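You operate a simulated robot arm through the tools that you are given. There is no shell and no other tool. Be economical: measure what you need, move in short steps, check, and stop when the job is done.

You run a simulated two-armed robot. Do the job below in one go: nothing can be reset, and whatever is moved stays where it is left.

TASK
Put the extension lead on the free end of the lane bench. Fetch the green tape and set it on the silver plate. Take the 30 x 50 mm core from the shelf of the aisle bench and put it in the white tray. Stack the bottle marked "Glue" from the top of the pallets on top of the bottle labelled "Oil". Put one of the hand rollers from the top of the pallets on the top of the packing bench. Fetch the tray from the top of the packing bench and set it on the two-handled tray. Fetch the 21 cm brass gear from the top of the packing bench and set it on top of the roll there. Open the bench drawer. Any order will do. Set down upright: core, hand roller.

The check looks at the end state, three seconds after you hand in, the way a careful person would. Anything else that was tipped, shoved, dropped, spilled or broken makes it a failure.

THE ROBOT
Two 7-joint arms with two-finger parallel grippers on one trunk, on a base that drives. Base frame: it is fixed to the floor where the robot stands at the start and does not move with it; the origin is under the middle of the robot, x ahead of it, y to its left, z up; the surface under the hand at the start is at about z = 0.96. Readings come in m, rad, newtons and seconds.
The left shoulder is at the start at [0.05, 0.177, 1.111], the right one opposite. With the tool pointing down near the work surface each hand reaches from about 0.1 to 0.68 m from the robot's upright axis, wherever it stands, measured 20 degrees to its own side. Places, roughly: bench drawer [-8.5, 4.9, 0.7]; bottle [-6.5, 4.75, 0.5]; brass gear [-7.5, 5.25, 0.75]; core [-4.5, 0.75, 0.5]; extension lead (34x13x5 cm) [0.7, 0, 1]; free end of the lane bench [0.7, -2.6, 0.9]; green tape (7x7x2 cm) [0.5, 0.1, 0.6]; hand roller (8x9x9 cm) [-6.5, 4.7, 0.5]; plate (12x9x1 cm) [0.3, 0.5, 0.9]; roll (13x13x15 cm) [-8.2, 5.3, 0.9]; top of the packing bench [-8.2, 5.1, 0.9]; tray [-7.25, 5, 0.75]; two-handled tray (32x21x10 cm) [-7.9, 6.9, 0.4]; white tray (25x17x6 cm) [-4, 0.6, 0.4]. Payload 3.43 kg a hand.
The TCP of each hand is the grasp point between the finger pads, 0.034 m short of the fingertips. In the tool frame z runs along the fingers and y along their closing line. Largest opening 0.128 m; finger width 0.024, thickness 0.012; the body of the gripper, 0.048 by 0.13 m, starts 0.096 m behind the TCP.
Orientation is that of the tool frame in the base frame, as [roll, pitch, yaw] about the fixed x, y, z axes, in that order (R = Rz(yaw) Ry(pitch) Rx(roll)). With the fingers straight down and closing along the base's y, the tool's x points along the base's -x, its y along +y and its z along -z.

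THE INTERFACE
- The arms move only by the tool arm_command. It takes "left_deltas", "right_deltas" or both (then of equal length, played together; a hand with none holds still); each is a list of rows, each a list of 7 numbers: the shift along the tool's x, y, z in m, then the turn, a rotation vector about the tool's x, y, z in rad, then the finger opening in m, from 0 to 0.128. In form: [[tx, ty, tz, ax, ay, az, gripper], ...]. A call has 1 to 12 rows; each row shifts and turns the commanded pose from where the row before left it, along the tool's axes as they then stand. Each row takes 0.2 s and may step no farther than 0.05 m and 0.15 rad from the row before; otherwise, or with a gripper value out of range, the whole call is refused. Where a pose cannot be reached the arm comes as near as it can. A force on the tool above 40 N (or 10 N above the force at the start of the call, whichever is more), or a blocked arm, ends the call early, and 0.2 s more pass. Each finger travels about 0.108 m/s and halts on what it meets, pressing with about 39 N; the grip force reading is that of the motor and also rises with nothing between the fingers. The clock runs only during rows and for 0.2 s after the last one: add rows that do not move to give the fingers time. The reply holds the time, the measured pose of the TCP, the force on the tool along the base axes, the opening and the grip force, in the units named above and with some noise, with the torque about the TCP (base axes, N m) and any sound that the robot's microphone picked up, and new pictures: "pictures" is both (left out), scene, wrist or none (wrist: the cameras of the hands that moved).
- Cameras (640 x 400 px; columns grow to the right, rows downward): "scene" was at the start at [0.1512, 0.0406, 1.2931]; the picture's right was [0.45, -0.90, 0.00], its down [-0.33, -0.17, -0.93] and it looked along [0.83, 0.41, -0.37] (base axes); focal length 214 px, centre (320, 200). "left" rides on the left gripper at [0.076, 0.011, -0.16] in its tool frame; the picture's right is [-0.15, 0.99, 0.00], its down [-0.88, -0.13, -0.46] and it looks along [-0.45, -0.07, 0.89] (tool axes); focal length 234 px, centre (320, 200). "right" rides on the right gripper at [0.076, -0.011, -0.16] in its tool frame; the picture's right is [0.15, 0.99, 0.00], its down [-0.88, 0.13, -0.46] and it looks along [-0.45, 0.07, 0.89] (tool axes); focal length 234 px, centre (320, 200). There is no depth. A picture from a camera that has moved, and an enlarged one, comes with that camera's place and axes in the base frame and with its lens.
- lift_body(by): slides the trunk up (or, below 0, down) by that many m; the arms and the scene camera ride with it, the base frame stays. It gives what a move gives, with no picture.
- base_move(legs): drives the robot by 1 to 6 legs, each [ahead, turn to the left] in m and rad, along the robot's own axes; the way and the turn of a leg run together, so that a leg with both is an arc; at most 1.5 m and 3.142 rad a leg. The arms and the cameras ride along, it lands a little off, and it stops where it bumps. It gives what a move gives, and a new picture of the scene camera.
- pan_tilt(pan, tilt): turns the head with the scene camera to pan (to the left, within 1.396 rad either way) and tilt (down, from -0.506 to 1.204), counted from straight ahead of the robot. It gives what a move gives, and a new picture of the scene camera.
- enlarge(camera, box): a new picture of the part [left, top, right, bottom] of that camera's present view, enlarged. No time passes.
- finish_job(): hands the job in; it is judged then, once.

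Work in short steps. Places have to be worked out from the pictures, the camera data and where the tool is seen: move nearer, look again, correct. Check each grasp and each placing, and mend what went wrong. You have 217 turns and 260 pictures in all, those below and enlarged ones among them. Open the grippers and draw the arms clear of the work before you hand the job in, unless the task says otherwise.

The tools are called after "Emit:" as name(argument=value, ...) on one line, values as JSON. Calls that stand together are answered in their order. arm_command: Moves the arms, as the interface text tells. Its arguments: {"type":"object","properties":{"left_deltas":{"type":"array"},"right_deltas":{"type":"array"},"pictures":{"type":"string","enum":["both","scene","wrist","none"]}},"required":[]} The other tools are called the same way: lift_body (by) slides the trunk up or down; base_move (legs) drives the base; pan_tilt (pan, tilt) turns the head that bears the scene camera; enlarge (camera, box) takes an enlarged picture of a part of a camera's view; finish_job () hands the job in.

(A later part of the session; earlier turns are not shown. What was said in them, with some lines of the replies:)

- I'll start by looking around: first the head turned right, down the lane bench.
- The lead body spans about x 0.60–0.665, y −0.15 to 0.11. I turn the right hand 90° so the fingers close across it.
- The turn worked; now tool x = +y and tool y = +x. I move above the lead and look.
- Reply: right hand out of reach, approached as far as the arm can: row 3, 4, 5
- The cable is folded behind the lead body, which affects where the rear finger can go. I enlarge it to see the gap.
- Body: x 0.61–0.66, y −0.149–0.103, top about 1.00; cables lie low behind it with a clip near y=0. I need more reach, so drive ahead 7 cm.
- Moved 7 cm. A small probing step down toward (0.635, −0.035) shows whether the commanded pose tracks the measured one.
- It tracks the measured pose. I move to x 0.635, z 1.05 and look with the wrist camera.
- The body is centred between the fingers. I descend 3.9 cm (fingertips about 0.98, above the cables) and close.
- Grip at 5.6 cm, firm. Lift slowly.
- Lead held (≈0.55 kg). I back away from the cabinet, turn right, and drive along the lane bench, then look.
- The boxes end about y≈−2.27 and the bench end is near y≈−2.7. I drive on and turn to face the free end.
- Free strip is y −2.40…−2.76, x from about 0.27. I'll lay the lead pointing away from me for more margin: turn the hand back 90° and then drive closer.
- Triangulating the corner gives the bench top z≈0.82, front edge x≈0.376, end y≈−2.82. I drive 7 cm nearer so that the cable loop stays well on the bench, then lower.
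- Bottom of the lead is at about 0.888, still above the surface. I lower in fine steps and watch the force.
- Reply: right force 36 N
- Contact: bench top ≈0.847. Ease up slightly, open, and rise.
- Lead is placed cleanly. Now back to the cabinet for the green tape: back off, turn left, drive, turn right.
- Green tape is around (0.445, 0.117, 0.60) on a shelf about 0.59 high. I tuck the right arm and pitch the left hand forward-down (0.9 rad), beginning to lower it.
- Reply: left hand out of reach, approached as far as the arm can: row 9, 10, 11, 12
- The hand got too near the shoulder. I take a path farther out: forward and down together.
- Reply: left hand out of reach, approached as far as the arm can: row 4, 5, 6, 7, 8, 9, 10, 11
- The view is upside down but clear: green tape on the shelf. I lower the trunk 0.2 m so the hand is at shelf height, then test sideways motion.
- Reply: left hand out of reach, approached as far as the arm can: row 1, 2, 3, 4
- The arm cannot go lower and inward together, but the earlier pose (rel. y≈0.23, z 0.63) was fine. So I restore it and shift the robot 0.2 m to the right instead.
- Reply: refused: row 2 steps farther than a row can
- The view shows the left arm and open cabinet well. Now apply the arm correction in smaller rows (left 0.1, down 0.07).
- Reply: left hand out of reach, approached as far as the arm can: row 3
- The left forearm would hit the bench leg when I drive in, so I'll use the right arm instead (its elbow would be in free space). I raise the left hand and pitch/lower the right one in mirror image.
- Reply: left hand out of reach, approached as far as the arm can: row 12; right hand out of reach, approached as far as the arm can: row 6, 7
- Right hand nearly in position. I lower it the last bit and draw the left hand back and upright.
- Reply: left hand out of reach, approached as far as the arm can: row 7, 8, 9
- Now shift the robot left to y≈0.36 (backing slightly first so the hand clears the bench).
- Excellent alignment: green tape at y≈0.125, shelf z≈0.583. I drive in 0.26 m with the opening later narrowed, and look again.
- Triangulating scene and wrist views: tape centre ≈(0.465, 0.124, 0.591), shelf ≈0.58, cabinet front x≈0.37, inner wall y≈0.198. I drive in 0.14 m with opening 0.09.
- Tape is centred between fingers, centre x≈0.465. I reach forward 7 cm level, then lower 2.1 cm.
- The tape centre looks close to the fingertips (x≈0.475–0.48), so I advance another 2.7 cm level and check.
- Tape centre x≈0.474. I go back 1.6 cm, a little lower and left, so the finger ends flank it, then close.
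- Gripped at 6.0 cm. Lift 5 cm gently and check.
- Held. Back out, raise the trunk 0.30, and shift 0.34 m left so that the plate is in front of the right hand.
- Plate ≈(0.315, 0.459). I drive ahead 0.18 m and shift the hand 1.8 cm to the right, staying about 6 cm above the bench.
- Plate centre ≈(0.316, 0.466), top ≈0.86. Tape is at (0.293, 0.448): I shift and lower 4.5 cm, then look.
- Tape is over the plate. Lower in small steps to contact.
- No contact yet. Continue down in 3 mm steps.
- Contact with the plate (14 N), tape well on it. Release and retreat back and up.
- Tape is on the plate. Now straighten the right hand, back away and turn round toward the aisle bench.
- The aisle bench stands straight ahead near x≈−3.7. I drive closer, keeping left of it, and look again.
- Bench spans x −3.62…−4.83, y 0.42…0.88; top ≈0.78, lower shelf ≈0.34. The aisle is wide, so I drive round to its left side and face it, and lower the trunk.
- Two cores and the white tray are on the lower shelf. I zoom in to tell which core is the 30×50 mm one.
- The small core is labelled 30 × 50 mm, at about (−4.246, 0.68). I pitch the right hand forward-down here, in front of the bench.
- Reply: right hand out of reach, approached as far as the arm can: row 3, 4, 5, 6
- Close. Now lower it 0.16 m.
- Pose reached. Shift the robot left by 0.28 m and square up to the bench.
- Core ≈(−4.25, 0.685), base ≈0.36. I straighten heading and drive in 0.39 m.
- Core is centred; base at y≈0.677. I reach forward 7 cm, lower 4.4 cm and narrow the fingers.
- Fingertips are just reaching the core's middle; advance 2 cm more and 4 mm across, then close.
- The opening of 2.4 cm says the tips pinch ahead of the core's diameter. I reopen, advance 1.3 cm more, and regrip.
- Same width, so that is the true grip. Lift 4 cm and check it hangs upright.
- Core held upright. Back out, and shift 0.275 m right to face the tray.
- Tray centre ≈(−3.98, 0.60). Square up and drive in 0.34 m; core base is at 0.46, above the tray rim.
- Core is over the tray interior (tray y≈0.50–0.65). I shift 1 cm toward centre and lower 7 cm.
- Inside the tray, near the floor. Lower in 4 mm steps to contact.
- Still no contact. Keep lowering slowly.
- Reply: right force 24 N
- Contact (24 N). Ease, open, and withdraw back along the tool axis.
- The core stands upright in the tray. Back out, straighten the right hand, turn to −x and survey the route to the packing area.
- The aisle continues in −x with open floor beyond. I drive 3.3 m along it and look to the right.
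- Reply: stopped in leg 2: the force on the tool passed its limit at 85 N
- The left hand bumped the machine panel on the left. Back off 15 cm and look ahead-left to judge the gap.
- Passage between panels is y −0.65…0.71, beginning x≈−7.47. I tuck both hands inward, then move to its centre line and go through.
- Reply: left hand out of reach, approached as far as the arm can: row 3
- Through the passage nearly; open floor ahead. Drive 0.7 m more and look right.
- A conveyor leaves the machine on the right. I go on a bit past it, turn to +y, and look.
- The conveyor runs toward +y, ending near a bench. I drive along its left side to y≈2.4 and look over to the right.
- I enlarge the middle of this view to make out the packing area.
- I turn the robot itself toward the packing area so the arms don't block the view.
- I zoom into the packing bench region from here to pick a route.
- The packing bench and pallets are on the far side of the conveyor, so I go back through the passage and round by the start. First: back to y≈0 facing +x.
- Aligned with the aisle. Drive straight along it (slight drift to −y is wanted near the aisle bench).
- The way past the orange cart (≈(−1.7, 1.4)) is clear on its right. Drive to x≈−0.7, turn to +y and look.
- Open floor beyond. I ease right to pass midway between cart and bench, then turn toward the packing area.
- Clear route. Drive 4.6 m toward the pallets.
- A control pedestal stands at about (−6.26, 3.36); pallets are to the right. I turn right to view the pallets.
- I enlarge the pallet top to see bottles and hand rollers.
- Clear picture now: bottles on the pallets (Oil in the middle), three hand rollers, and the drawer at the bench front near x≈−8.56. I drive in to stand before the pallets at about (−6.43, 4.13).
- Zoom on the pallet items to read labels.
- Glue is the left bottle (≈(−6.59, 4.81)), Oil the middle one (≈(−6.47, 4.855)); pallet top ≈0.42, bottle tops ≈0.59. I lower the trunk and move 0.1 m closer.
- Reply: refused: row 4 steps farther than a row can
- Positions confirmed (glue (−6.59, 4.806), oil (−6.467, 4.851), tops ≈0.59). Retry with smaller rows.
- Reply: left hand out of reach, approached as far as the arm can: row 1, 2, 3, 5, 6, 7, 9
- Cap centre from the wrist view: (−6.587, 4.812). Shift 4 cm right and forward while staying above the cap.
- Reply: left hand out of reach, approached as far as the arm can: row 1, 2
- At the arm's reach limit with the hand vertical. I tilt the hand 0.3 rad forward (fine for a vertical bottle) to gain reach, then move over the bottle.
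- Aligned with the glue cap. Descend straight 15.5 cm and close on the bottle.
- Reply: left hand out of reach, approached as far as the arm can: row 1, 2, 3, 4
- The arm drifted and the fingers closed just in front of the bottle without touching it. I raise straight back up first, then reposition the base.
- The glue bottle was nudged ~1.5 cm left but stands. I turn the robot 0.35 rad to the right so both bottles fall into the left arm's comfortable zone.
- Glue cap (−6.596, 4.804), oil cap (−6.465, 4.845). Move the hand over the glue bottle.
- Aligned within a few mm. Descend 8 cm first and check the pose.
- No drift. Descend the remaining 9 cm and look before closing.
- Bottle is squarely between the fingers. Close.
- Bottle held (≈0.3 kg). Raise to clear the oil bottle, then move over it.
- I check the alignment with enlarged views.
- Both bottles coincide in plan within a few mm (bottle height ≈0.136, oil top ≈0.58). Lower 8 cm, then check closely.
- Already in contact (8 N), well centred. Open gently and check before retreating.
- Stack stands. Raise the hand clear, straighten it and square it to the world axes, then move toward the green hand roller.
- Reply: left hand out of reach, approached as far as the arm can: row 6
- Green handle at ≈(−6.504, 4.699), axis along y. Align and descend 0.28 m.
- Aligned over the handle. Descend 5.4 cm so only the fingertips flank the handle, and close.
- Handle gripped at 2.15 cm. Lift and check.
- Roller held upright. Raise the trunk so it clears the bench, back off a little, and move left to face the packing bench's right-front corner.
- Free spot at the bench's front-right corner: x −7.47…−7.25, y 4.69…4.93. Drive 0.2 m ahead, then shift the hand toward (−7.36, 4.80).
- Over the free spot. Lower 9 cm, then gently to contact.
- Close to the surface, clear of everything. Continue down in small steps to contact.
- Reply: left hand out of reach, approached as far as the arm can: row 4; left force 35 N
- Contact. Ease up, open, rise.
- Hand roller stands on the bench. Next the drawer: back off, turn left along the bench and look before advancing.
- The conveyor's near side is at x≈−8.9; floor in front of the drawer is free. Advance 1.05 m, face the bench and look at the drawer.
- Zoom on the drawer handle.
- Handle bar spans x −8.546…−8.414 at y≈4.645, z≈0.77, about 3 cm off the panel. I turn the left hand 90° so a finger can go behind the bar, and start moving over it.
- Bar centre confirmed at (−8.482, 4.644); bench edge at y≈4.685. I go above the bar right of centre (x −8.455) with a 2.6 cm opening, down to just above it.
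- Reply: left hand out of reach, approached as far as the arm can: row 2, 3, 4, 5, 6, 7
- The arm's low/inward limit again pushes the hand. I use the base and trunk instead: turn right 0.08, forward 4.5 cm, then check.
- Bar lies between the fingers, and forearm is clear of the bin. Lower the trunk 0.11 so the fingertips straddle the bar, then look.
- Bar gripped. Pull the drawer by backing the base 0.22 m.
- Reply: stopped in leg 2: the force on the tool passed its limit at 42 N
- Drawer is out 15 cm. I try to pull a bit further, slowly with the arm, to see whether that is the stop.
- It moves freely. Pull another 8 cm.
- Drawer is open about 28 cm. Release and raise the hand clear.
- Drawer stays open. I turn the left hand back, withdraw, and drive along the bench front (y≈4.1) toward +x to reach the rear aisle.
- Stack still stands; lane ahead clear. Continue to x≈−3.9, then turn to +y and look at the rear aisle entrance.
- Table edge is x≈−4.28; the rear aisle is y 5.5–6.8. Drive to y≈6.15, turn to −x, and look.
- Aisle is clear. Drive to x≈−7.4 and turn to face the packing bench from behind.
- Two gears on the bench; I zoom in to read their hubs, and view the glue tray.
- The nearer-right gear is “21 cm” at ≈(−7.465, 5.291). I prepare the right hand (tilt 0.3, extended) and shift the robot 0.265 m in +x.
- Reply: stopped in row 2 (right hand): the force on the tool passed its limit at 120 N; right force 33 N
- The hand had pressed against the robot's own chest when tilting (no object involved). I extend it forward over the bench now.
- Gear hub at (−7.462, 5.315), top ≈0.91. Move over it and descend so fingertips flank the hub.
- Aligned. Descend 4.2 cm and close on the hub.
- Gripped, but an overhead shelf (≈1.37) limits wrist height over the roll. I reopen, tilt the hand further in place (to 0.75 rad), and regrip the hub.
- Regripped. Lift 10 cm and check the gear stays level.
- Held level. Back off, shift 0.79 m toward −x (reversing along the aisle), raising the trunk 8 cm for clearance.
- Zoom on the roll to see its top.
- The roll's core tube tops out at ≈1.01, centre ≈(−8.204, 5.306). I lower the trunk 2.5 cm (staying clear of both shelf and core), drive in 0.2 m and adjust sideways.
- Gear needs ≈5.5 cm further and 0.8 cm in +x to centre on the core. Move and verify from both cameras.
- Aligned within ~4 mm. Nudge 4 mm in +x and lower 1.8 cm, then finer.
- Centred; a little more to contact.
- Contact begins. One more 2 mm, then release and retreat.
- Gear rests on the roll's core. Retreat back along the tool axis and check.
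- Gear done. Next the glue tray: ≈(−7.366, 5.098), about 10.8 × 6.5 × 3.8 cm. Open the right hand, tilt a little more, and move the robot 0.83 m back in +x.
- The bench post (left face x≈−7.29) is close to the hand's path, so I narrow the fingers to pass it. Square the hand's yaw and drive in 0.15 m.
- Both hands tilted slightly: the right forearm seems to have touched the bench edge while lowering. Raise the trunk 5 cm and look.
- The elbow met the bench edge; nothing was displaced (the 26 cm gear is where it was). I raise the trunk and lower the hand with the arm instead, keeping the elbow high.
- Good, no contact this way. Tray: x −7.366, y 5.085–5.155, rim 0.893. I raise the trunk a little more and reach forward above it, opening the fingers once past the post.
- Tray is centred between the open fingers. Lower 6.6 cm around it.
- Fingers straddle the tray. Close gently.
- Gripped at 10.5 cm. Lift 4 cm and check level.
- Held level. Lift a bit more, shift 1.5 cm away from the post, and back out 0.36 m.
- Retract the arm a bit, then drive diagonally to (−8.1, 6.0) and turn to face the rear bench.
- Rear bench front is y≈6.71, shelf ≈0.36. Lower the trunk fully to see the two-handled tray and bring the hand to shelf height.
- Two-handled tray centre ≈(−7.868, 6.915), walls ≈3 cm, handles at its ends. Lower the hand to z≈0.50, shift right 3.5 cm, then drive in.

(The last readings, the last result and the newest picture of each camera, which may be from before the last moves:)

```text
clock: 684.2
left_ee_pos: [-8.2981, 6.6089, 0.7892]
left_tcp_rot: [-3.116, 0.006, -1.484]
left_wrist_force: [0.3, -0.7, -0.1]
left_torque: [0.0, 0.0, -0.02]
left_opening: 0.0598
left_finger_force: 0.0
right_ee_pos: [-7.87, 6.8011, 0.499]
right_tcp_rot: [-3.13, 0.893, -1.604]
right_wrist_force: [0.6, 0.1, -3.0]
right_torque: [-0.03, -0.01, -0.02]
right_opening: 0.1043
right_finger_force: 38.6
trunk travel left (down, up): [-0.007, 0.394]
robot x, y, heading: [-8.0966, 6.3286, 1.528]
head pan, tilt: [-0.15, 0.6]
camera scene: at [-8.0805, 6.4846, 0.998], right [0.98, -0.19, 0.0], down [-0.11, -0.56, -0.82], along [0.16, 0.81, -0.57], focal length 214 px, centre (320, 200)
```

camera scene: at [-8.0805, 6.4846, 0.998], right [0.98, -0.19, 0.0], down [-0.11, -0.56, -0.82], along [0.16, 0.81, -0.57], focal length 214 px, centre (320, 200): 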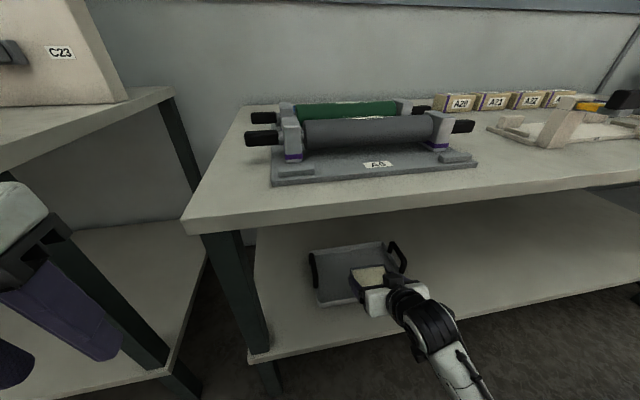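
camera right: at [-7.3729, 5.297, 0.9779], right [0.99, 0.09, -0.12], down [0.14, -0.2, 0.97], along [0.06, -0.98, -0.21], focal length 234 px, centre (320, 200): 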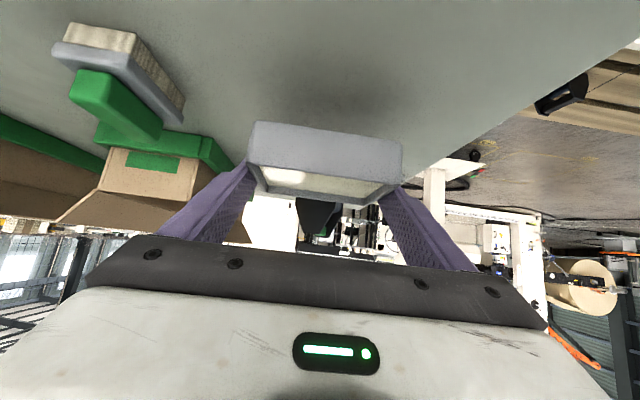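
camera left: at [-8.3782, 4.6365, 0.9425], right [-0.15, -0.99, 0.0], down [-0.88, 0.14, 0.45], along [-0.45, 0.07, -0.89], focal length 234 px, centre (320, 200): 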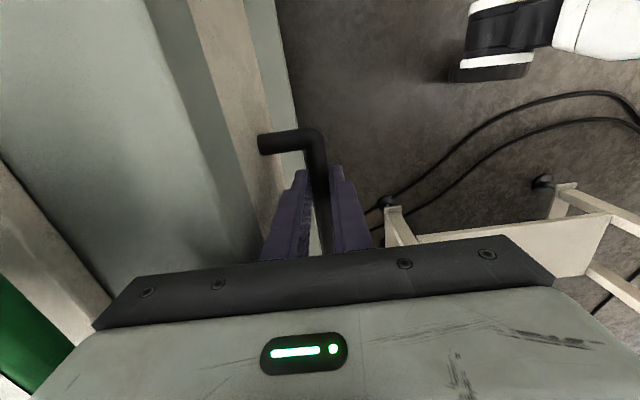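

Now reach forward 10 cm with the arm and check from above.

Emit:
arm_command(right_deltas=[[-0.0209, 0, 0.026, 0, 0, 0, 0.08], [-0.0209, 0, 0.026, 0, 0, 0, 0.08], [-0.0209, 0, 0.026, 0, 0, 0, 0.08], [0, 0, 0, 0, 0, 0, 0.08]], pictures="none")

Emit:
enlarge(camera="scene", box=[280, 220, 440, 345])

Emit:
enlarge(camera="right", box=[100, 0, 540, 240])

```text
clock: 685.2
left_ee_pos: [-8.2973, 6.6101, 0.7904]
left_tcp_rot: [-3.12, 0.005, -1.485]
left_wrist_force: [-0.3, 0.6, -0.6]
left_torque: [0.0, 0.01, 0.01]
left_opening: 0.0599
left_finger_force: 0.0
right_ee_pos: [-7.8654, 6.9006, 0.4994]
right_tcp_rot: [-3.13, 0.893, -1.603]
right_wrist_force: [0.0, 0.9, -2.6]
right_torque: [-0.07, 0.02, 0.0]
right_opening: 0.1047
right_finger_force: 39.2
trunk travel left (down, up): [-0.007, 0.394]
robot x, y, heading: [-8.0986, 6.3262, 1.529]
head pan, tilt: [-0.15, 0.6]
```

```text
3.20 times, centred on (360, 282) of scene
camera zoom: at [-8.0805, 6.4847, 0.998], right [0.98, -0.19, 0.0], down [-0.11, -0.56, -0.82], along [0.16, 0.81, -0.57], focal length 686 px, centre (192, -64)
```

zoom: 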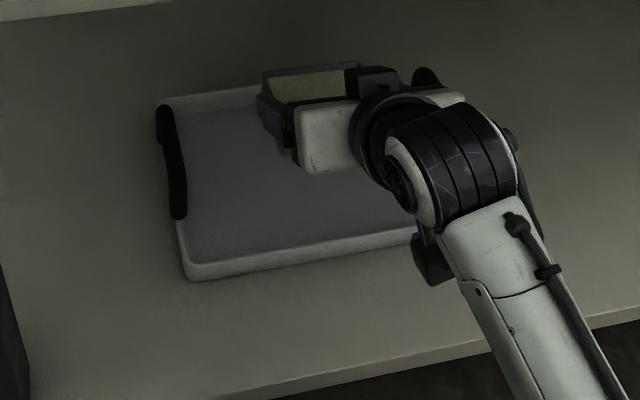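

```text
1.45 times, centred on (320, 120) of right
camera zoom: at [-7.8627, 6.7297, 0.5399], right [-0.99, -0.05, -0.12], down [-0.13, 0.2, 0.97], along [-0.02, 0.98, -0.21], focal length 341 px, centre (320, 316)
```

zoom: 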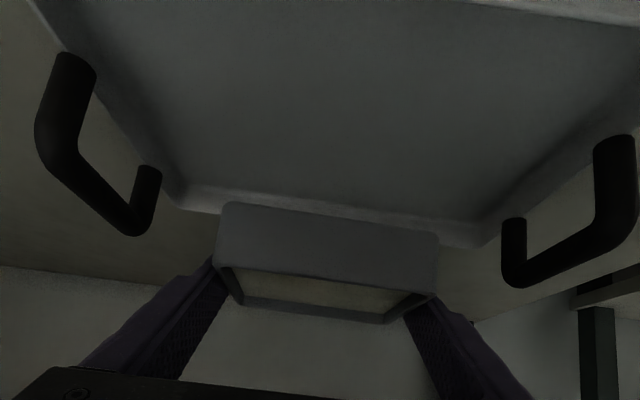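

Centred over the two-handled tray (far rim y≈7.0, near rim 6.82). Lower 6.5 cm, then slowly to contact.

Emit:
arm_command(right_deltas=[[0.0156, 0, 0.0125, 0, 0, 0, 0.08], [0.0156, 0, 0.0125, 0, 0, 0, 0.08], [0.0156, 0, 0.0125, 0, 0, 0, 0.08], [0.0039, 0, 0.0031, 0, 0, 0, 0.08], [0, 0, 0, 0, 0, 0, 0.08]], pictures="none")

```text
clock: 686.5
left_ee_pos: [-8.2984, 6.6104, 0.7892]
left_tcp_rot: [-3.117, 0.007, -1.487]
left_wrist_force: [-0.2, -0.1, 0.1]
left_torque: [-0.02, 0.03, 0.02]
left_opening: 0.06
left_finger_force: 0.1
right_ee_pos: [-7.8638, 6.8995, 0.4339]
right_tcp_rot: [-3.13, 0.893, -1.605]
right_wrist_force: [1.5, 0.4, -3.7]
right_torque: [-0.05, -0.02, 0.02]
right_opening: 0.1048
right_finger_force: 39.2
trunk travel left (down, up): [-0.007, 0.394]
robot x, y, heading: [-8.0966, 6.3275, 1.53]
head pan, tilt: [-0.15, 0.6]
```

Emit:
arm_command(right_deltas=[[0.0031, 0, 0.0025, 0, 0, 0, 0.08], [0.0031, 0, 0.0025, 0, 0, 0, 0.08], [0.0023, 0, 0.0019, 0, 0, 0, 0.08], [0.0023, 0, 0.0019, 0, 0, 0, 0.08], [0, 0, 0, 0, 0, 0, 0.08]], pictures="none")

Emit:
enlarge(camera="right", box=[100, 0, 540, 240])

```text
clock: 687.6
left_ee_pos: [-8.2977, 6.6101, 0.7892]
left_tcp_rot: [-3.117, 0.005, -1.485]
left_wrist_force: [0.4, 0.1, 0.1]
left_torque: [0.02, -0.02, 0.0]
left_opening: 0.0601
left_finger_force: 0.1
right_ee_pos: [-7.8624, 6.9019, 0.4221]
right_tcp_rot: [-3.125, 0.896, -1.604]
right_wrist_force: [0.2, 0.3, -4.2]
right_torque: [0.01, -0.04, -0.01]
right_opening: 0.1044
right_finger_force: 38.8
trunk travel left (down, up): [-0.007, 0.394]
robot x, y, heading: [-8.0991, 6.3276, 1.532]
head pan, tilt: [-0.15, 0.6]
```

```text
1.45 times, centred on (320, 120) of right
camera zoom: at [-7.86, 6.7298, 0.4627], right [-0.99, -0.05, -0.12], down [-0.13, 0.2, 0.97], along [-0.02, 0.98, -0.2], focal length 341 px, centre (320, 316)
```

zoom: 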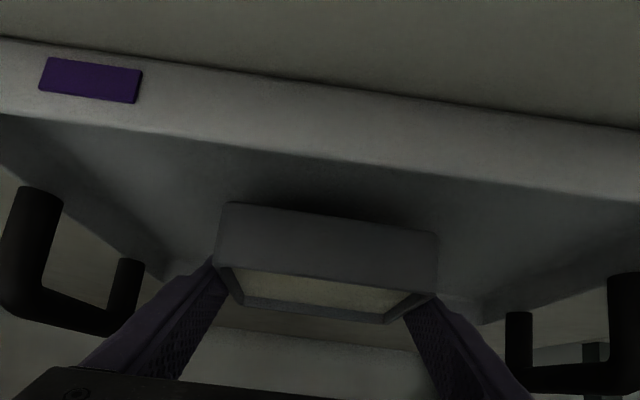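

Nearly there. A few more millimetres.

Emit:
arm_command(right_deltas=[[0.0023, 0, 0.0019, 0, 0, 0, 0.08], [0.0023, 0, 0.0019, 0, 0, 0, 0.08], [0.0016, 0, 0.0012, 0, 0, 0, 0.08], [0, 0, 0, 0, 0, 0, 0.08]], pictures="none")

```text
clock: 688.6
left_ee_pos: [-8.2979, 6.6096, 0.7899]
left_tcp_rot: [-3.12, 0.004, -1.483]
left_wrist_force: [0.4, -0.5, -0.9]
left_torque: [0.0, 0.0, -0.01]
left_opening: 0.06
left_finger_force: 0.0
right_ee_pos: [-7.8594, 6.902, 0.4152]
right_tcp_rot: [-3.115, 0.899, -1.598]
right_wrist_force: [-0.7, -0.3, -3.4]
right_torque: [-0.07, 0.03, 0.0]
right_opening: 0.1045
right_finger_force: 39.1
trunk travel left (down, up): [-0.007, 0.394]
robot x, y, heading: [-8.0938, 6.3293, 1.532]
head pan, tilt: [-0.15, 0.6]
```

Slight pose drift (arm near its low limit), still descending. One more small step.

Emit:
arm_command(right_deltas=[[0.0023, 0, 0.0019, 0, 0, 0, 0.08], [0.0016, 0, 0.0012, 0, 0, 0, 0.08], [0, 0, 0, 0, 0, 0, 0.08]], pictures="none")

Emit:
enlarge(camera="right", box=[180, 60, 460, 240])

```text
clock: 689.5
left_ee_pos: [-8.2968, 6.6094, 0.7903]
left_tcp_rot: [-3.119, 0.005, -1.487]
left_wrist_force: [-0.4, 0.4, 0.1]
left_torque: [-0.01, -0.02, 0.03]
left_opening: 0.0602
left_finger_force: 0.0
right_ee_pos: [-7.8552, 6.9023, 0.4111]
right_tcp_rot: [-3.109, 0.901, -1.595]
right_wrist_force: [0.5, -0.2, -2.9]
right_torque: [-0.06, -0.01, -0.05]
right_opening: 0.1041
right_finger_force: 39.2
trunk travel left (down, up): [-0.007, 0.394]
robot x, y, heading: [-8.1009, 6.3257, 1.532]
head pan, tilt: [-0.15, 0.6]
```

```text
2.22 times, centred on (320, 150) of right
camera zoom: at [-7.8541, 6.7307, 0.45], right [-0.99, -0.04, -0.13], down [-0.14, 0.2, 0.97], along [-0.01, 0.98, -0.2], focal length 520 px, centre (320, 311)
```

zoom: 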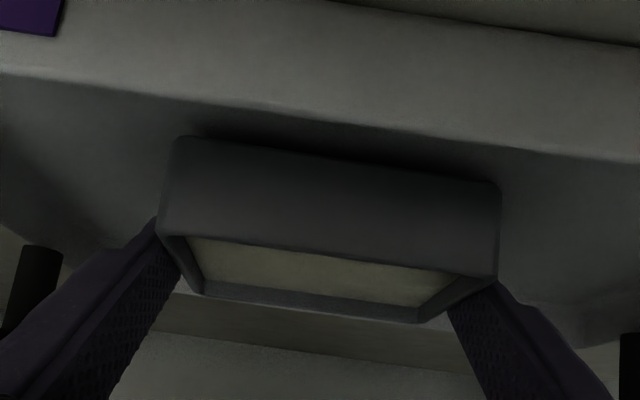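

Emit:
arm_command(right_deltas=[[0.0023, 0.002, 0.0019, 0, 0, 0, 0.08], [0.0016, 0.002, 0.0012, 0, 0, 0, 0.08], [0, 0, 0, 0, 0, 0, 0.08]], pictures="none")

```text
clock: 690.2
left_ee_pos: [-8.2979, 6.6085, 0.7915]
left_tcp_rot: [-3.118, 0.007, -1.485]
left_wrist_force: [-0.6, -0.1, -0.2]
left_torque: [0.03, -0.02, 0.03]
left_opening: 0.0599
left_finger_force: 0.2
right_ee_pos: [-7.8516, 6.9048, 0.4083]
right_tcp_rot: [-3.092, 0.905, -1.587]
right_wrist_force: [-0.2, 0.6, -3.7]
right_torque: [-0.03, 0.03, 0.02]
right_opening: 0.1045
right_finger_force: 39.1
trunk travel left (down, up): [-0.007, 0.394]
robot x, y, heading: [-8.097, 6.3304, 1.531]
head pan, tilt: [-0.15, 0.6]
```

Something limits the forearm. I look down at the elbow before continuing.

Emit:
pan_tilt(pan=-0.45, tilt=0.95)

```text
clock: 691.1
left_ee_pos: [-8.2981, 6.6095, 0.7907]
left_tcp_rot: [-3.119, 0.007, -1.485]
left_wrist_force: [0.4, 0.2, -0.4]
left_torque: [0.04, 0.02, 0.0]
left_opening: 0.0599
left_finger_force: 0.0
right_ee_pos: [-7.851, 6.9034, 0.4068]
right_tcp_rot: [-3.091, 0.903, -1.589]
right_wrist_force: [-1.1, -0.5, -3.3]
right_torque: [-0.04, 0.02, 0.0]
right_opening: 0.1044
right_finger_force: 39.0
trunk travel left (down, up): [-0.007, 0.394]
robot x, y, heading: [-8.0985, 6.3294, 1.533]
head pan, tilt: [-0.45, 0.949]
camera scene: at [-8.0619, 6.4603, 0.97], right [0.88, -0.47, 0.0], down [-0.38, -0.72, -0.58], along [0.27, 0.52, -0.81], focal length 214 px, centre (320, 200)
```

scene: 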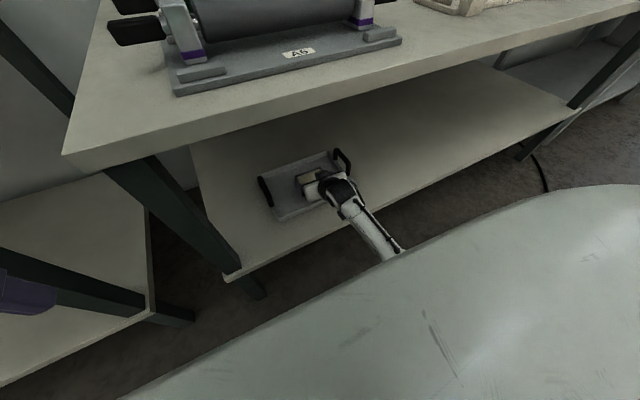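

The forearm rests near the shelf's front edge. As before, I raise the trunk and lower with the arm to lift the elbow, also correcting the small roll.

Emit:
lift_body(by=0.14)

Emit:
arm_command(right_deltas=[[0.025, 0.004, 0.02, -0.0265, 0, 0.01, 0.08], [0.025, 0.004, 0.02, 0, 0, 0, 0.08], [0.025, 0.002, 0.02, 0, 0, 0, 0.08], [0, 0, 0, 0, 0, 0, 0.08]], pictures="none")

```text
clock: 692.8
left_ee_pos: [-8.2977, 6.6095, 0.9295]
left_tcp_rot: [-3.117, 0.006, -1.486]
left_wrist_force: [-0.2, -0.3, -0.1]
left_torque: [-0.01, -0.02, -0.03]
left_opening: 0.0598
left_finger_force: 0.2
right_ee_pos: [-7.8684, 6.9015, 0.5414]
right_tcp_rot: [-3.13, 0.893, -1.604]
right_wrist_force: [-0.5, 0.6, -3.2]
right_torque: [-0.04, -0.03, -0.02]
right_opening: 0.1044
right_finger_force: 39.0
trunk travel left (down, up): [-0.147, 0.254]
robot x, y, heading: [-8.0955, 6.3275, 1.526]
head pan, tilt: [-0.45, 0.949]
```

```text
clock: 693.8
left_ee_pos: [-8.2986, 6.6103, 0.9287]
left_tcp_rot: [-3.12, 0.006, -1.484]
left_wrist_force: [0.0, -0.3, -0.1]
left_torque: [0.01, 0.0, -0.02]
left_opening: 0.0602
left_finger_force: 0.0
right_ee_pos: [-7.8797, 6.9016, 0.4454]
right_tcp_rot: [3.114, 0.894, -1.621]
right_wrist_force: [-0.2, 0.5, -2.8]
right_torque: [-0.05, 0.01, 0.0]
right_opening: 0.1047
right_finger_force: 39.2
trunk travel left (down, up): [-0.147, 0.254]
robot x, y, heading: [-8.0968, 6.3303, 1.533]
head pan, tilt: [-0.45, 0.949]
```

The roll had only been deflection, so I undo that correction and lower to contact.

Emit:
arm_command(right_deltas=[[0.0094, -0.004, 0.0075, 0.0265, 0, -0.01, 0.08], [0.0078, -0.004, 0.0063, 0, 0, 0, 0.08], [0.0023, 0, 0.0019, 0, 0, 0, 0.08], [0.0023, 0, 0.0019, 0, 0, 0, 0.08], [0, 0, 0, 0, 0, 0, 0.08]], pictures="none")

```text
clock: 695.0
left_ee_pos: [-8.2983, 6.6102, 0.9297]
left_tcp_rot: [-3.118, 0.005, -1.486]
left_wrist_force: [1.0, 0.2, 0.5]
left_torque: [0.0, -0.01, 0.01]
left_opening: 0.0597
left_finger_force: 0.1
right_ee_pos: [-7.873, 6.9012, 0.4167]
right_tcp_rot: [-3.13, 0.894, -1.604]
right_wrist_force: [0.3, -0.1, -3.1]
right_torque: [-0.04, 0.03, 0.01]
right_opening: 0.1045
right_finger_force: 38.9
trunk travel left (down, up): [-0.147, 0.254]
robot x, y, heading: [-8.0958, 6.3303, 1.529]
head pan, tilt: [-0.45, 0.949]
```

No deflection now. Continue in 3 mm steps to contact.

Emit:
arm_command(right_deltas=[[0.0023, 0, 0.0019, 0, 0, 0, 0.08], [0.0023, 0, 0.0019, 0, 0, 0, 0.08], [0.0016, 0, 0.0012, 0, 0, 0, 0.08], [0.0016, 0, 0.0012, 0, 0, 0, 0.08], [0, 0, 0, 0, 0, 0, 0.08]], pictures="none")

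```text
clock: 696.1
left_ee_pos: [-8.2985, 6.6107, 0.9286]
left_tcp_rot: [-3.118, 0.005, -1.485]
left_wrist_force: [0.1, 0.1, -0.4]
left_torque: [-0.03, -0.03, 0.01]
left_opening: 0.06
left_finger_force: 0.0
right_ee_pos: [-7.8711, 6.9003, 0.4073]
right_tcp_rot: [-3.129, 0.894, -1.605]
right_wrist_force: [1.3, -0.1, -3.6]
right_torque: [-0.07, -0.01, -0.01]
right_opening: 0.1045
right_finger_force: 39.0
trunk travel left (down, up): [-0.147, 0.254]
robot x, y, heading: [-8.0972, 6.3252, 1.531]
head pan, tilt: [-0.45, 0.949]
```

Emit:
arm_command(right_deltas=[[0.0023, 0, 0.0019, 0, 0, 0, 0.08], [0.0023, 0, 0.0019, 0, 0, 0, 0.08], [0.0016, 0, 0.0012, 0, 0, 0, 0.08], [0.0016, 0, 0.0012, 0, 0, 0, 0.08], [0, 0, 0, 0, 0, 0, 0.08]], pictures="none")

Emit:
enlarge(camera="right", box=[180, 60, 460, 240])

```text
clock: 697.4
left_ee_pos: [-8.2995, 6.6094, 0.9311]
left_tcp_rot: [-3.119, 0.005, -1.485]
left_wrist_force: [-0.3, -0.6, 0.7]
left_torque: [-0.02, 0.01, -0.01]
left_opening: 0.06
left_finger_force: 0.1
right_ee_pos: [-7.872, 6.9029, 0.4026]
right_tcp_rot: [-3.131, 0.903, -1.605]
right_wrist_force: [0.4, -1.5, 18.6]
right_torque: [-0.65, 1.06, 0.07]
right_opening: 0.1046
right_finger_force: 39.3
trunk travel left (down, up): [-0.147, 0.254]
robot x, y, heading: [-8.0984, 6.3297, 1.532]
head pan, tilt: [-0.45, 0.949]
```

```text
2.22 times, centred on (320, 150) of right
camera zoom: at [-7.8686, 6.7312, 0.4416], right [-0.99, -0.05, -0.12], down [-0.13, 0.19, 0.97], along [-0.02, 0.98, -0.2], focal length 520 px, centre (320, 311)
```

zoom: 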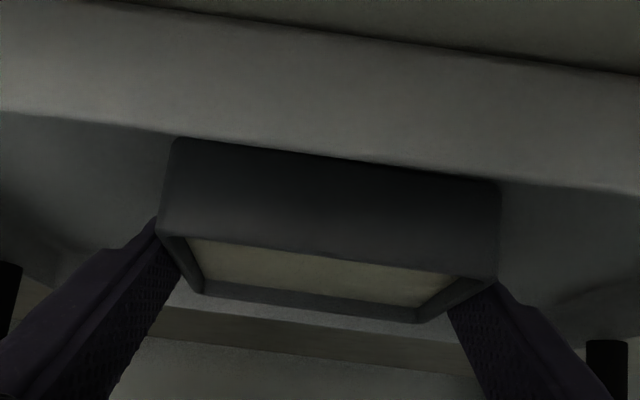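

Contact. Ease, open, and withdraw up and back.

Emit:
arm_command(right_deltas=[[-0.0023, 0, -0.0019, 0, 0, 0, 0.08], [0, 0, 0, 0, 0, 0, 0.105], [0, 0, 0, 0, 0, 0, 0.115], [0, 0, 0, 0, 0, 0, 0.125], [-0.0156, 0, -0.0125, 0, 0, 0, 0.125], [-0.0234, 0, -0.0188, 0, 0, 0, 0.125], [-0.0234, 0, -0.0188, 0, 0, 0, 0.125], [0, 0, -0.04, 0, 0, 0, 0.1], [0, 0, -0.04, 0, 0, 0, 0.1]], pictures="none")

Emit:
base_move(legs=[[-0.3, 0]])

Emit:
pan_tilt(pan=-0.15, tilt=0.7)

```text
clock: 699.4
left_ee_pos: [-8.2999, 6.6111, 0.9296]
left_tcp_rot: [-3.117, 0.004, -1.485]
left_wrist_force: [0.8, 0.4, -0.6]
left_torque: [-0.03, 0.02, -0.02]
left_opening: 0.0602
left_finger_force: 0.0
right_ee_pos: [-7.8761, 6.8389, 0.5316]
right_tcp_rot: [-3.127, 0.894, -1.603]
right_wrist_force: [-0.4, 0.1, -0.3]
right_torque: [0.0, 0.0, 0.01]
right_opening: 0.0999
right_finger_force: 0.1
trunk travel left (down, up): [-0.147, 0.254]
robot x, y, heading: [-8.0963, 6.3291, 1.538]
head pan, tilt: [-0.45, 0.949]
```

```text
clock: 701.4
left_ee_pos: [-8.3099, 6.3165, 0.9297]
left_tcp_rot: [-3.117, 0.004, -1.485]
left_wrist_force: [-0.1, 0.0, -0.4]
left_torque: [-0.02, 0.02, 0.03]
left_opening: 0.06
left_finger_force: 0.0
right_ee_pos: [-7.8868, 6.5446, 0.5317]
right_tcp_rot: [-3.13, 0.894, -1.607]
right_wrist_force: [0.1, 0.6, -1.0]
right_torque: [-0.03, 0.0, 0.0]
right_opening: 0.1001
right_finger_force: 0.0
trunk travel left (down, up): [-0.147, 0.254]
robot x, y, heading: [-8.1109, 6.036, 1.528]
head pan, tilt: [-0.45, 0.949]
camera scene: at [-8.0746, 6.1674, 1.1097], right [0.88, -0.47, 0.0], down [-0.38, -0.72, -0.58], along [0.27, 0.51, -0.81], focal length 214 px, centre (320, 200)
```

scene: 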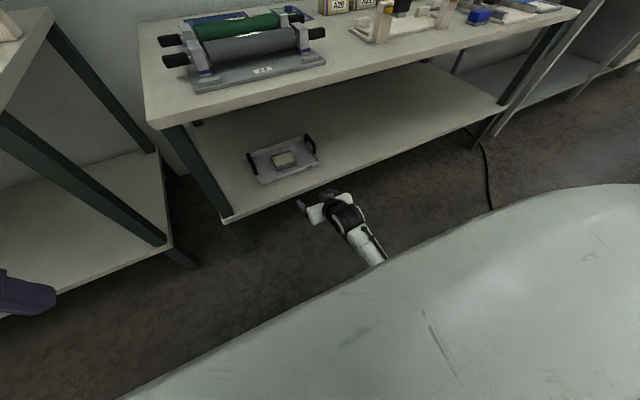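

```text
clock: 702.2
left_ee_pos: [-8.3098, 6.3151, 0.9283]
left_tcp_rot: [-3.118, 0.006, -1.485]
left_wrist_force: [-0.3, -0.7, 0.5]
left_torque: [-0.03, -0.02, 0.02]
left_opening: 0.06
left_finger_force: 0.0
right_ee_pos: [-7.8867, 6.5429, 0.5326]
right_tcp_rot: [-3.13, 0.894, -1.607]
right_wrist_force: [0.0, -0.3, 1.0]
right_torque: [-0.03, 0.03, 0.0]
right_opening: 0.0999
right_finger_force: 0.2
trunk travel left (down, up): [-0.147, 0.254]
robot x, y, heading: [-8.1097, 6.0326, 1.532]
head pan, tilt: [-0.15, 0.7]
camera scene: at [-8.0928, 6.1867, 1.1294], right [0.98, -0.19, 0.0], down [-0.12, -0.63, -0.76], along [0.15, 0.75, -0.64], focal length 214 px, centre (320, 200)
```

scene: 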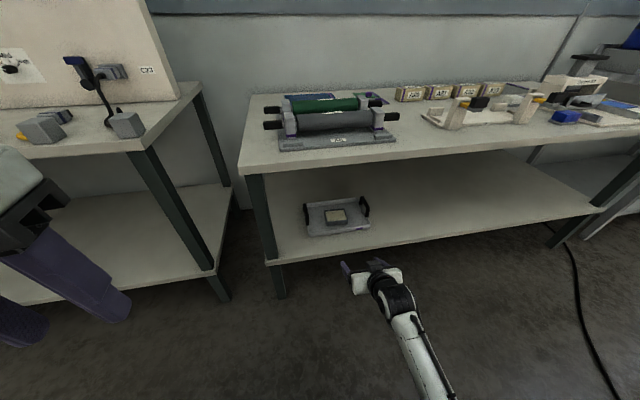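

The glue tray sits inside the two-handled tray. I open both grippers, turn round and take a last look at the packing bench.

Emit:
arm_command(left_deltas=[[0, 0, 0, 0, 0, 0, 0.128], [0, 0, 0, 0, 0, 0, 0.128], [0, 0, 0, 0, 0, 0, 0.128]], right_deltas=[[0, 0, -0.03, 0, 0, 0, 0.128], [0, 0, -0.03, 0, 0, 0, 0.128], [0, 0, 0, 0, 0, 0, 0.128]], pictures="none")

Emit:
lift_body(by=0.25)

Emit:
base_move(legs=[[0, -1.571], [0.3, 0], [0, -1.3]])

```text
clock: 703.0
left_ee_pos: [-8.3094, 6.3165, 0.9296]
left_tcp_rot: [-3.116, 0.005, -1.484]
left_wrist_force: [0.3, 0.4, 0.5]
left_torque: [-0.03, 0.01, 0.02]
left_opening: 0.1279
left_finger_force: 0.1
right_ee_pos: [-7.889, 6.4971, 0.5698]
right_tcp_rot: [-3.126, 0.892, -1.603]
right_wrist_force: [-0.1, 0.1, -0.3]
right_torque: [0.02, -0.01, -0.03]
right_opening: 0.128
right_finger_force: 0.1
trunk travel left (down, up): [-0.147, 0.254]
robot x, y, heading: [-8.1114, 6.032, 1.527]
head pan, tilt: [-0.15, 0.7]
```

```text
clock: 705.5
left_ee_pos: [-8.3097, 6.3176, 1.1786]
left_tcp_rot: [-3.118, 0.005, -1.486]
left_wrist_force: [0.2, 0.0, -0.7]
left_torque: [0.0, 0.02, -0.04]
left_opening: 0.1281
left_finger_force: 0.0
right_ee_pos: [-7.889, 6.4964, 0.8192]
right_tcp_rot: [-3.13, 0.894, -1.607]
right_wrist_force: [-0.8, 0.3, -0.3]
right_torque: [0.01, 0.02, 0.01]
right_opening: 0.1284
right_finger_force: 0.0
trunk travel left (down, up): [-0.397, 0.004]
robot x, y, heading: [-8.1127, 6.0331, 1.53]
head pan, tilt: [-0.15, 0.7]
```

```text
clock: 713.6
left_ee_pos: [-7.4723, 5.9291, 1.1793]
left_tcp_rot: [-3.115, 0.006, 2.359]
left_wrist_force: [-0.2, -0.1, -0.2]
left_torque: [-0.02, 0.01, 0.01]
left_opening: 0.1279
left_finger_force: 0.1
right_ee_pos: [-7.6681, 5.5297, 0.8146]
right_tcp_rot: [3.115, 0.877, 2.228]
right_wrist_force: [2.2, 16.1, 6.1]
right_torque: [-0.48, 0.35, -0.78]
right_opening: 0.1213
right_finger_force: 0.1
trunk travel left (down, up): [-0.397, 0.004]
robot x, y, heading: [-7.8056, 6.0146, -0.908]
head pan, tilt: [-0.15, 0.7]
stopped in leg 3: the force on the tool passed its limit at 50 N (the readings are from after the stop); the commanded pose is now the measured one
camera scene: at [-7.7236, 5.8853, 1.3798], right [-0.87, -0.49, 0.0], down [-0.32, 0.56, -0.77], along [0.37, -0.67, -0.64], focal length 214 px, centre (320, 200)
```

scene: 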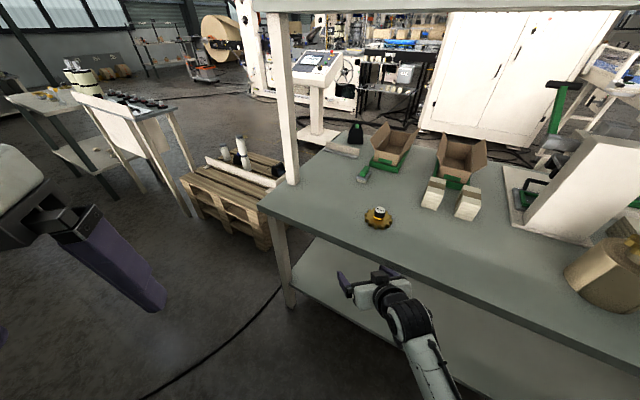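

The low right hand touched the bench's rear edge while turning. I turn back away from it, raise the hand, and then inspect.

Emit:
base_move(legs=[[0, 0.5]])

Emit:
arm_command(right_deltas=[[-0.03, 0, -0.025, 0, 0, 0, 0.128], [-0.03, 0, -0.025, 0, 0, 0, 0.128], [-0.03, 0, -0.025, 0, 0, 0, 0.128], [-0.03, 0, -0.025, 0, 0, 0, 0.128], [-0.03, 0, -0.025, 0, 0, 0, 0.128], [-0.03, 0, -0.025, 0, 0, 0, 0.128], [-0.03, 0, -0.025, 0, 0, 0, 0.128]], pictures="none")

Emit:
pan_tilt(pan=-1.1, tilt=0.55)

```text
clock: 715.4
left_ee_pos: [-7.4711, 6.0982, 1.1796]
left_tcp_rot: [-3.117, 0.004, 2.858]
left_wrist_force: [-0.9, 0.3, 0.4]
left_torque: [0.0, 0.0, 0.03]
left_opening: 0.128
left_finger_force: 0.0
right_ee_pos: [-7.4539, 5.6527, 0.8142]
right_tcp_rot: [3.116, 0.875, 2.728]
right_wrist_force: [0.8, -0.4, -0.1]
right_torque: [0.02, 0.03, -0.05]
right_opening: 0.128
right_finger_force: 0.0
trunk travel left (down, up): [-0.397, 0.004]
robot x, y, heading: [-7.8018, 6.0129, -0.411]
head pan, tilt: [-0.15, 0.7]
camera scene: at [-7.6719, 5.9398, 1.3794], right [-0.53, -0.85, 0.0], down [-0.55, 0.34, -0.77], along [0.65, -0.41, -0.64], focal length 214 px, centre (320, 200)
```

scene: 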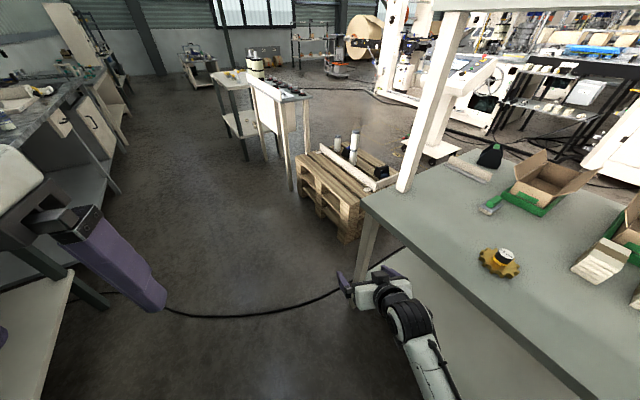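

```text
clock: 717.0
left_ee_pos: [-7.4705, 6.0987, 1.1779]
left_tcp_rot: [-3.117, 0.004, 2.859]
left_wrist_force: [0.2, 0.4, 0.5]
left_torque: [-0.02, -0.03, 0.03]
left_opening: 0.128
left_finger_force: 0.0
right_ee_pos: [-7.4541, 5.6508, 1.0896]
right_tcp_rot: [3.116, 0.873, 2.726]
right_wrist_force: [-0.5, 0.4, 1.3]
right_torque: [-0.02, -0.02, 0.02]
right_opening: 0.1278
right_finger_force: 0.1
trunk travel left (down, up): [-0.397, 0.004]
robot x, y, heading: [-7.8054, 6.0144, -0.414]
head pan, tilt: [-0.15, 0.7]
```

```text
clock: 718.2
left_ee_pos: [-7.4717, 6.0973, 1.1793]
left_tcp_rot: [-3.117, 0.006, 2.857]
left_wrist_force: [0.9, -0.2, 0.4]
left_torque: [-0.03, 0.0, 0.01]
left_opening: 0.128
left_finger_force: 0.0
right_ee_pos: [-7.4528, 5.6486, 1.0884]
right_tcp_rot: [3.117, 0.873, 2.726]
right_wrist_force: [-1.0, 0.0, -0.6]
right_torque: [0.0, 0.02, 0.03]
right_opening: 0.128
right_finger_force: 0.2
trunk travel left (down, up): [-0.397, 0.004]
robot x, y, heading: [-7.8089, 6.016, -0.408]
head pan, tilt: [-1.1, 0.55]
camera scene: at [-7.7382, 5.895, 1.3926], right [-1.0, -0.06, 0.0], down [-0.03, 0.52, -0.85], along [0.05, -0.85, -0.52], focal length 214 px, centre (320, 200)
```

scene: 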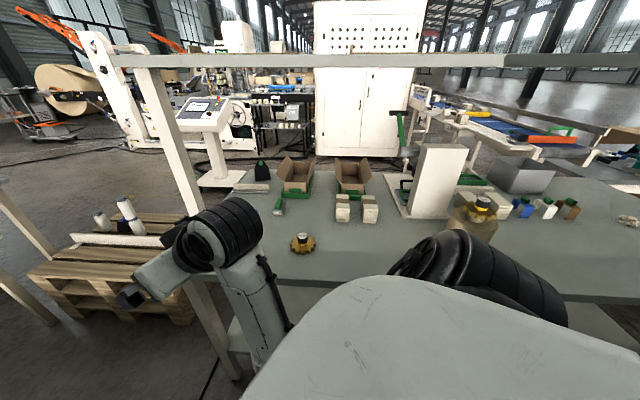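

Nothing appears displaced. Final zoom on gear/roll and the stacked bottles.

Emit:
enlarge(camera="scene", box=[430, 170, 550, 245])

Emit:
enlarge(camera="scene", box=[60, 150, 300, 300])

```text
5.33 times, centred on (490, 208) of scene
camera zoom: at [-7.7382, 5.895, 1.3926], right [-1.0, -0.06, 0.0], down [-0.03, 0.52, -0.85], along [0.05, -0.85, -0.52], focal length 1144 px, centre (-587, 160)
```

zoom: 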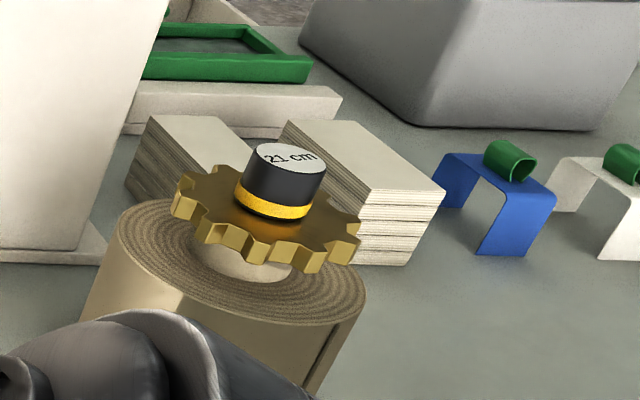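

```text
2.67 times, centred on (180, 225) of scene
camera zoom: at [-7.7382, 5.895, 1.3926], right [-1.0, -0.06, 0.0], down [-0.03, 0.52, -0.85], along [0.05, -0.85, -0.52], focal length 572 px, centre (693, 133)
```

zoom: 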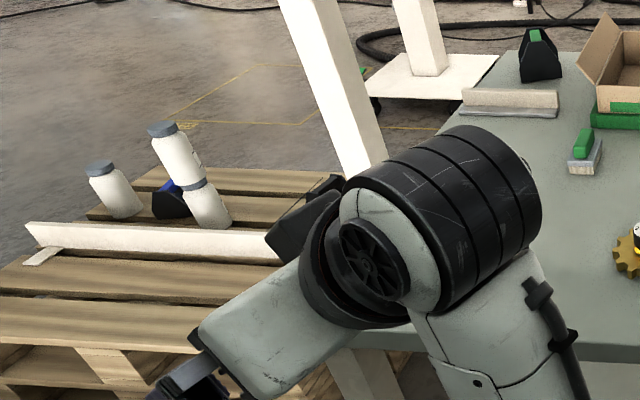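

Gear lies on the roll's core, the bottles stand stacked, the hand roller is upright on the bench; grippers are open and clear. I hand in.

Emit:
finish_job()

```text
The job is handed in.
```

I've handed in the job with all eight tasks done as far as the cameras show. The result hasn't come back, and I didn't go back for a last look at the lead, tape, core or drawer.

The arms met things three times: a machine panel in the aisle (85 N), the packing bench edge with the forearm, and its rear edge with a hand (50 N). The glue bottle was also nudged about 1.5 cm before I picked it up. I saw nothing else displaced.
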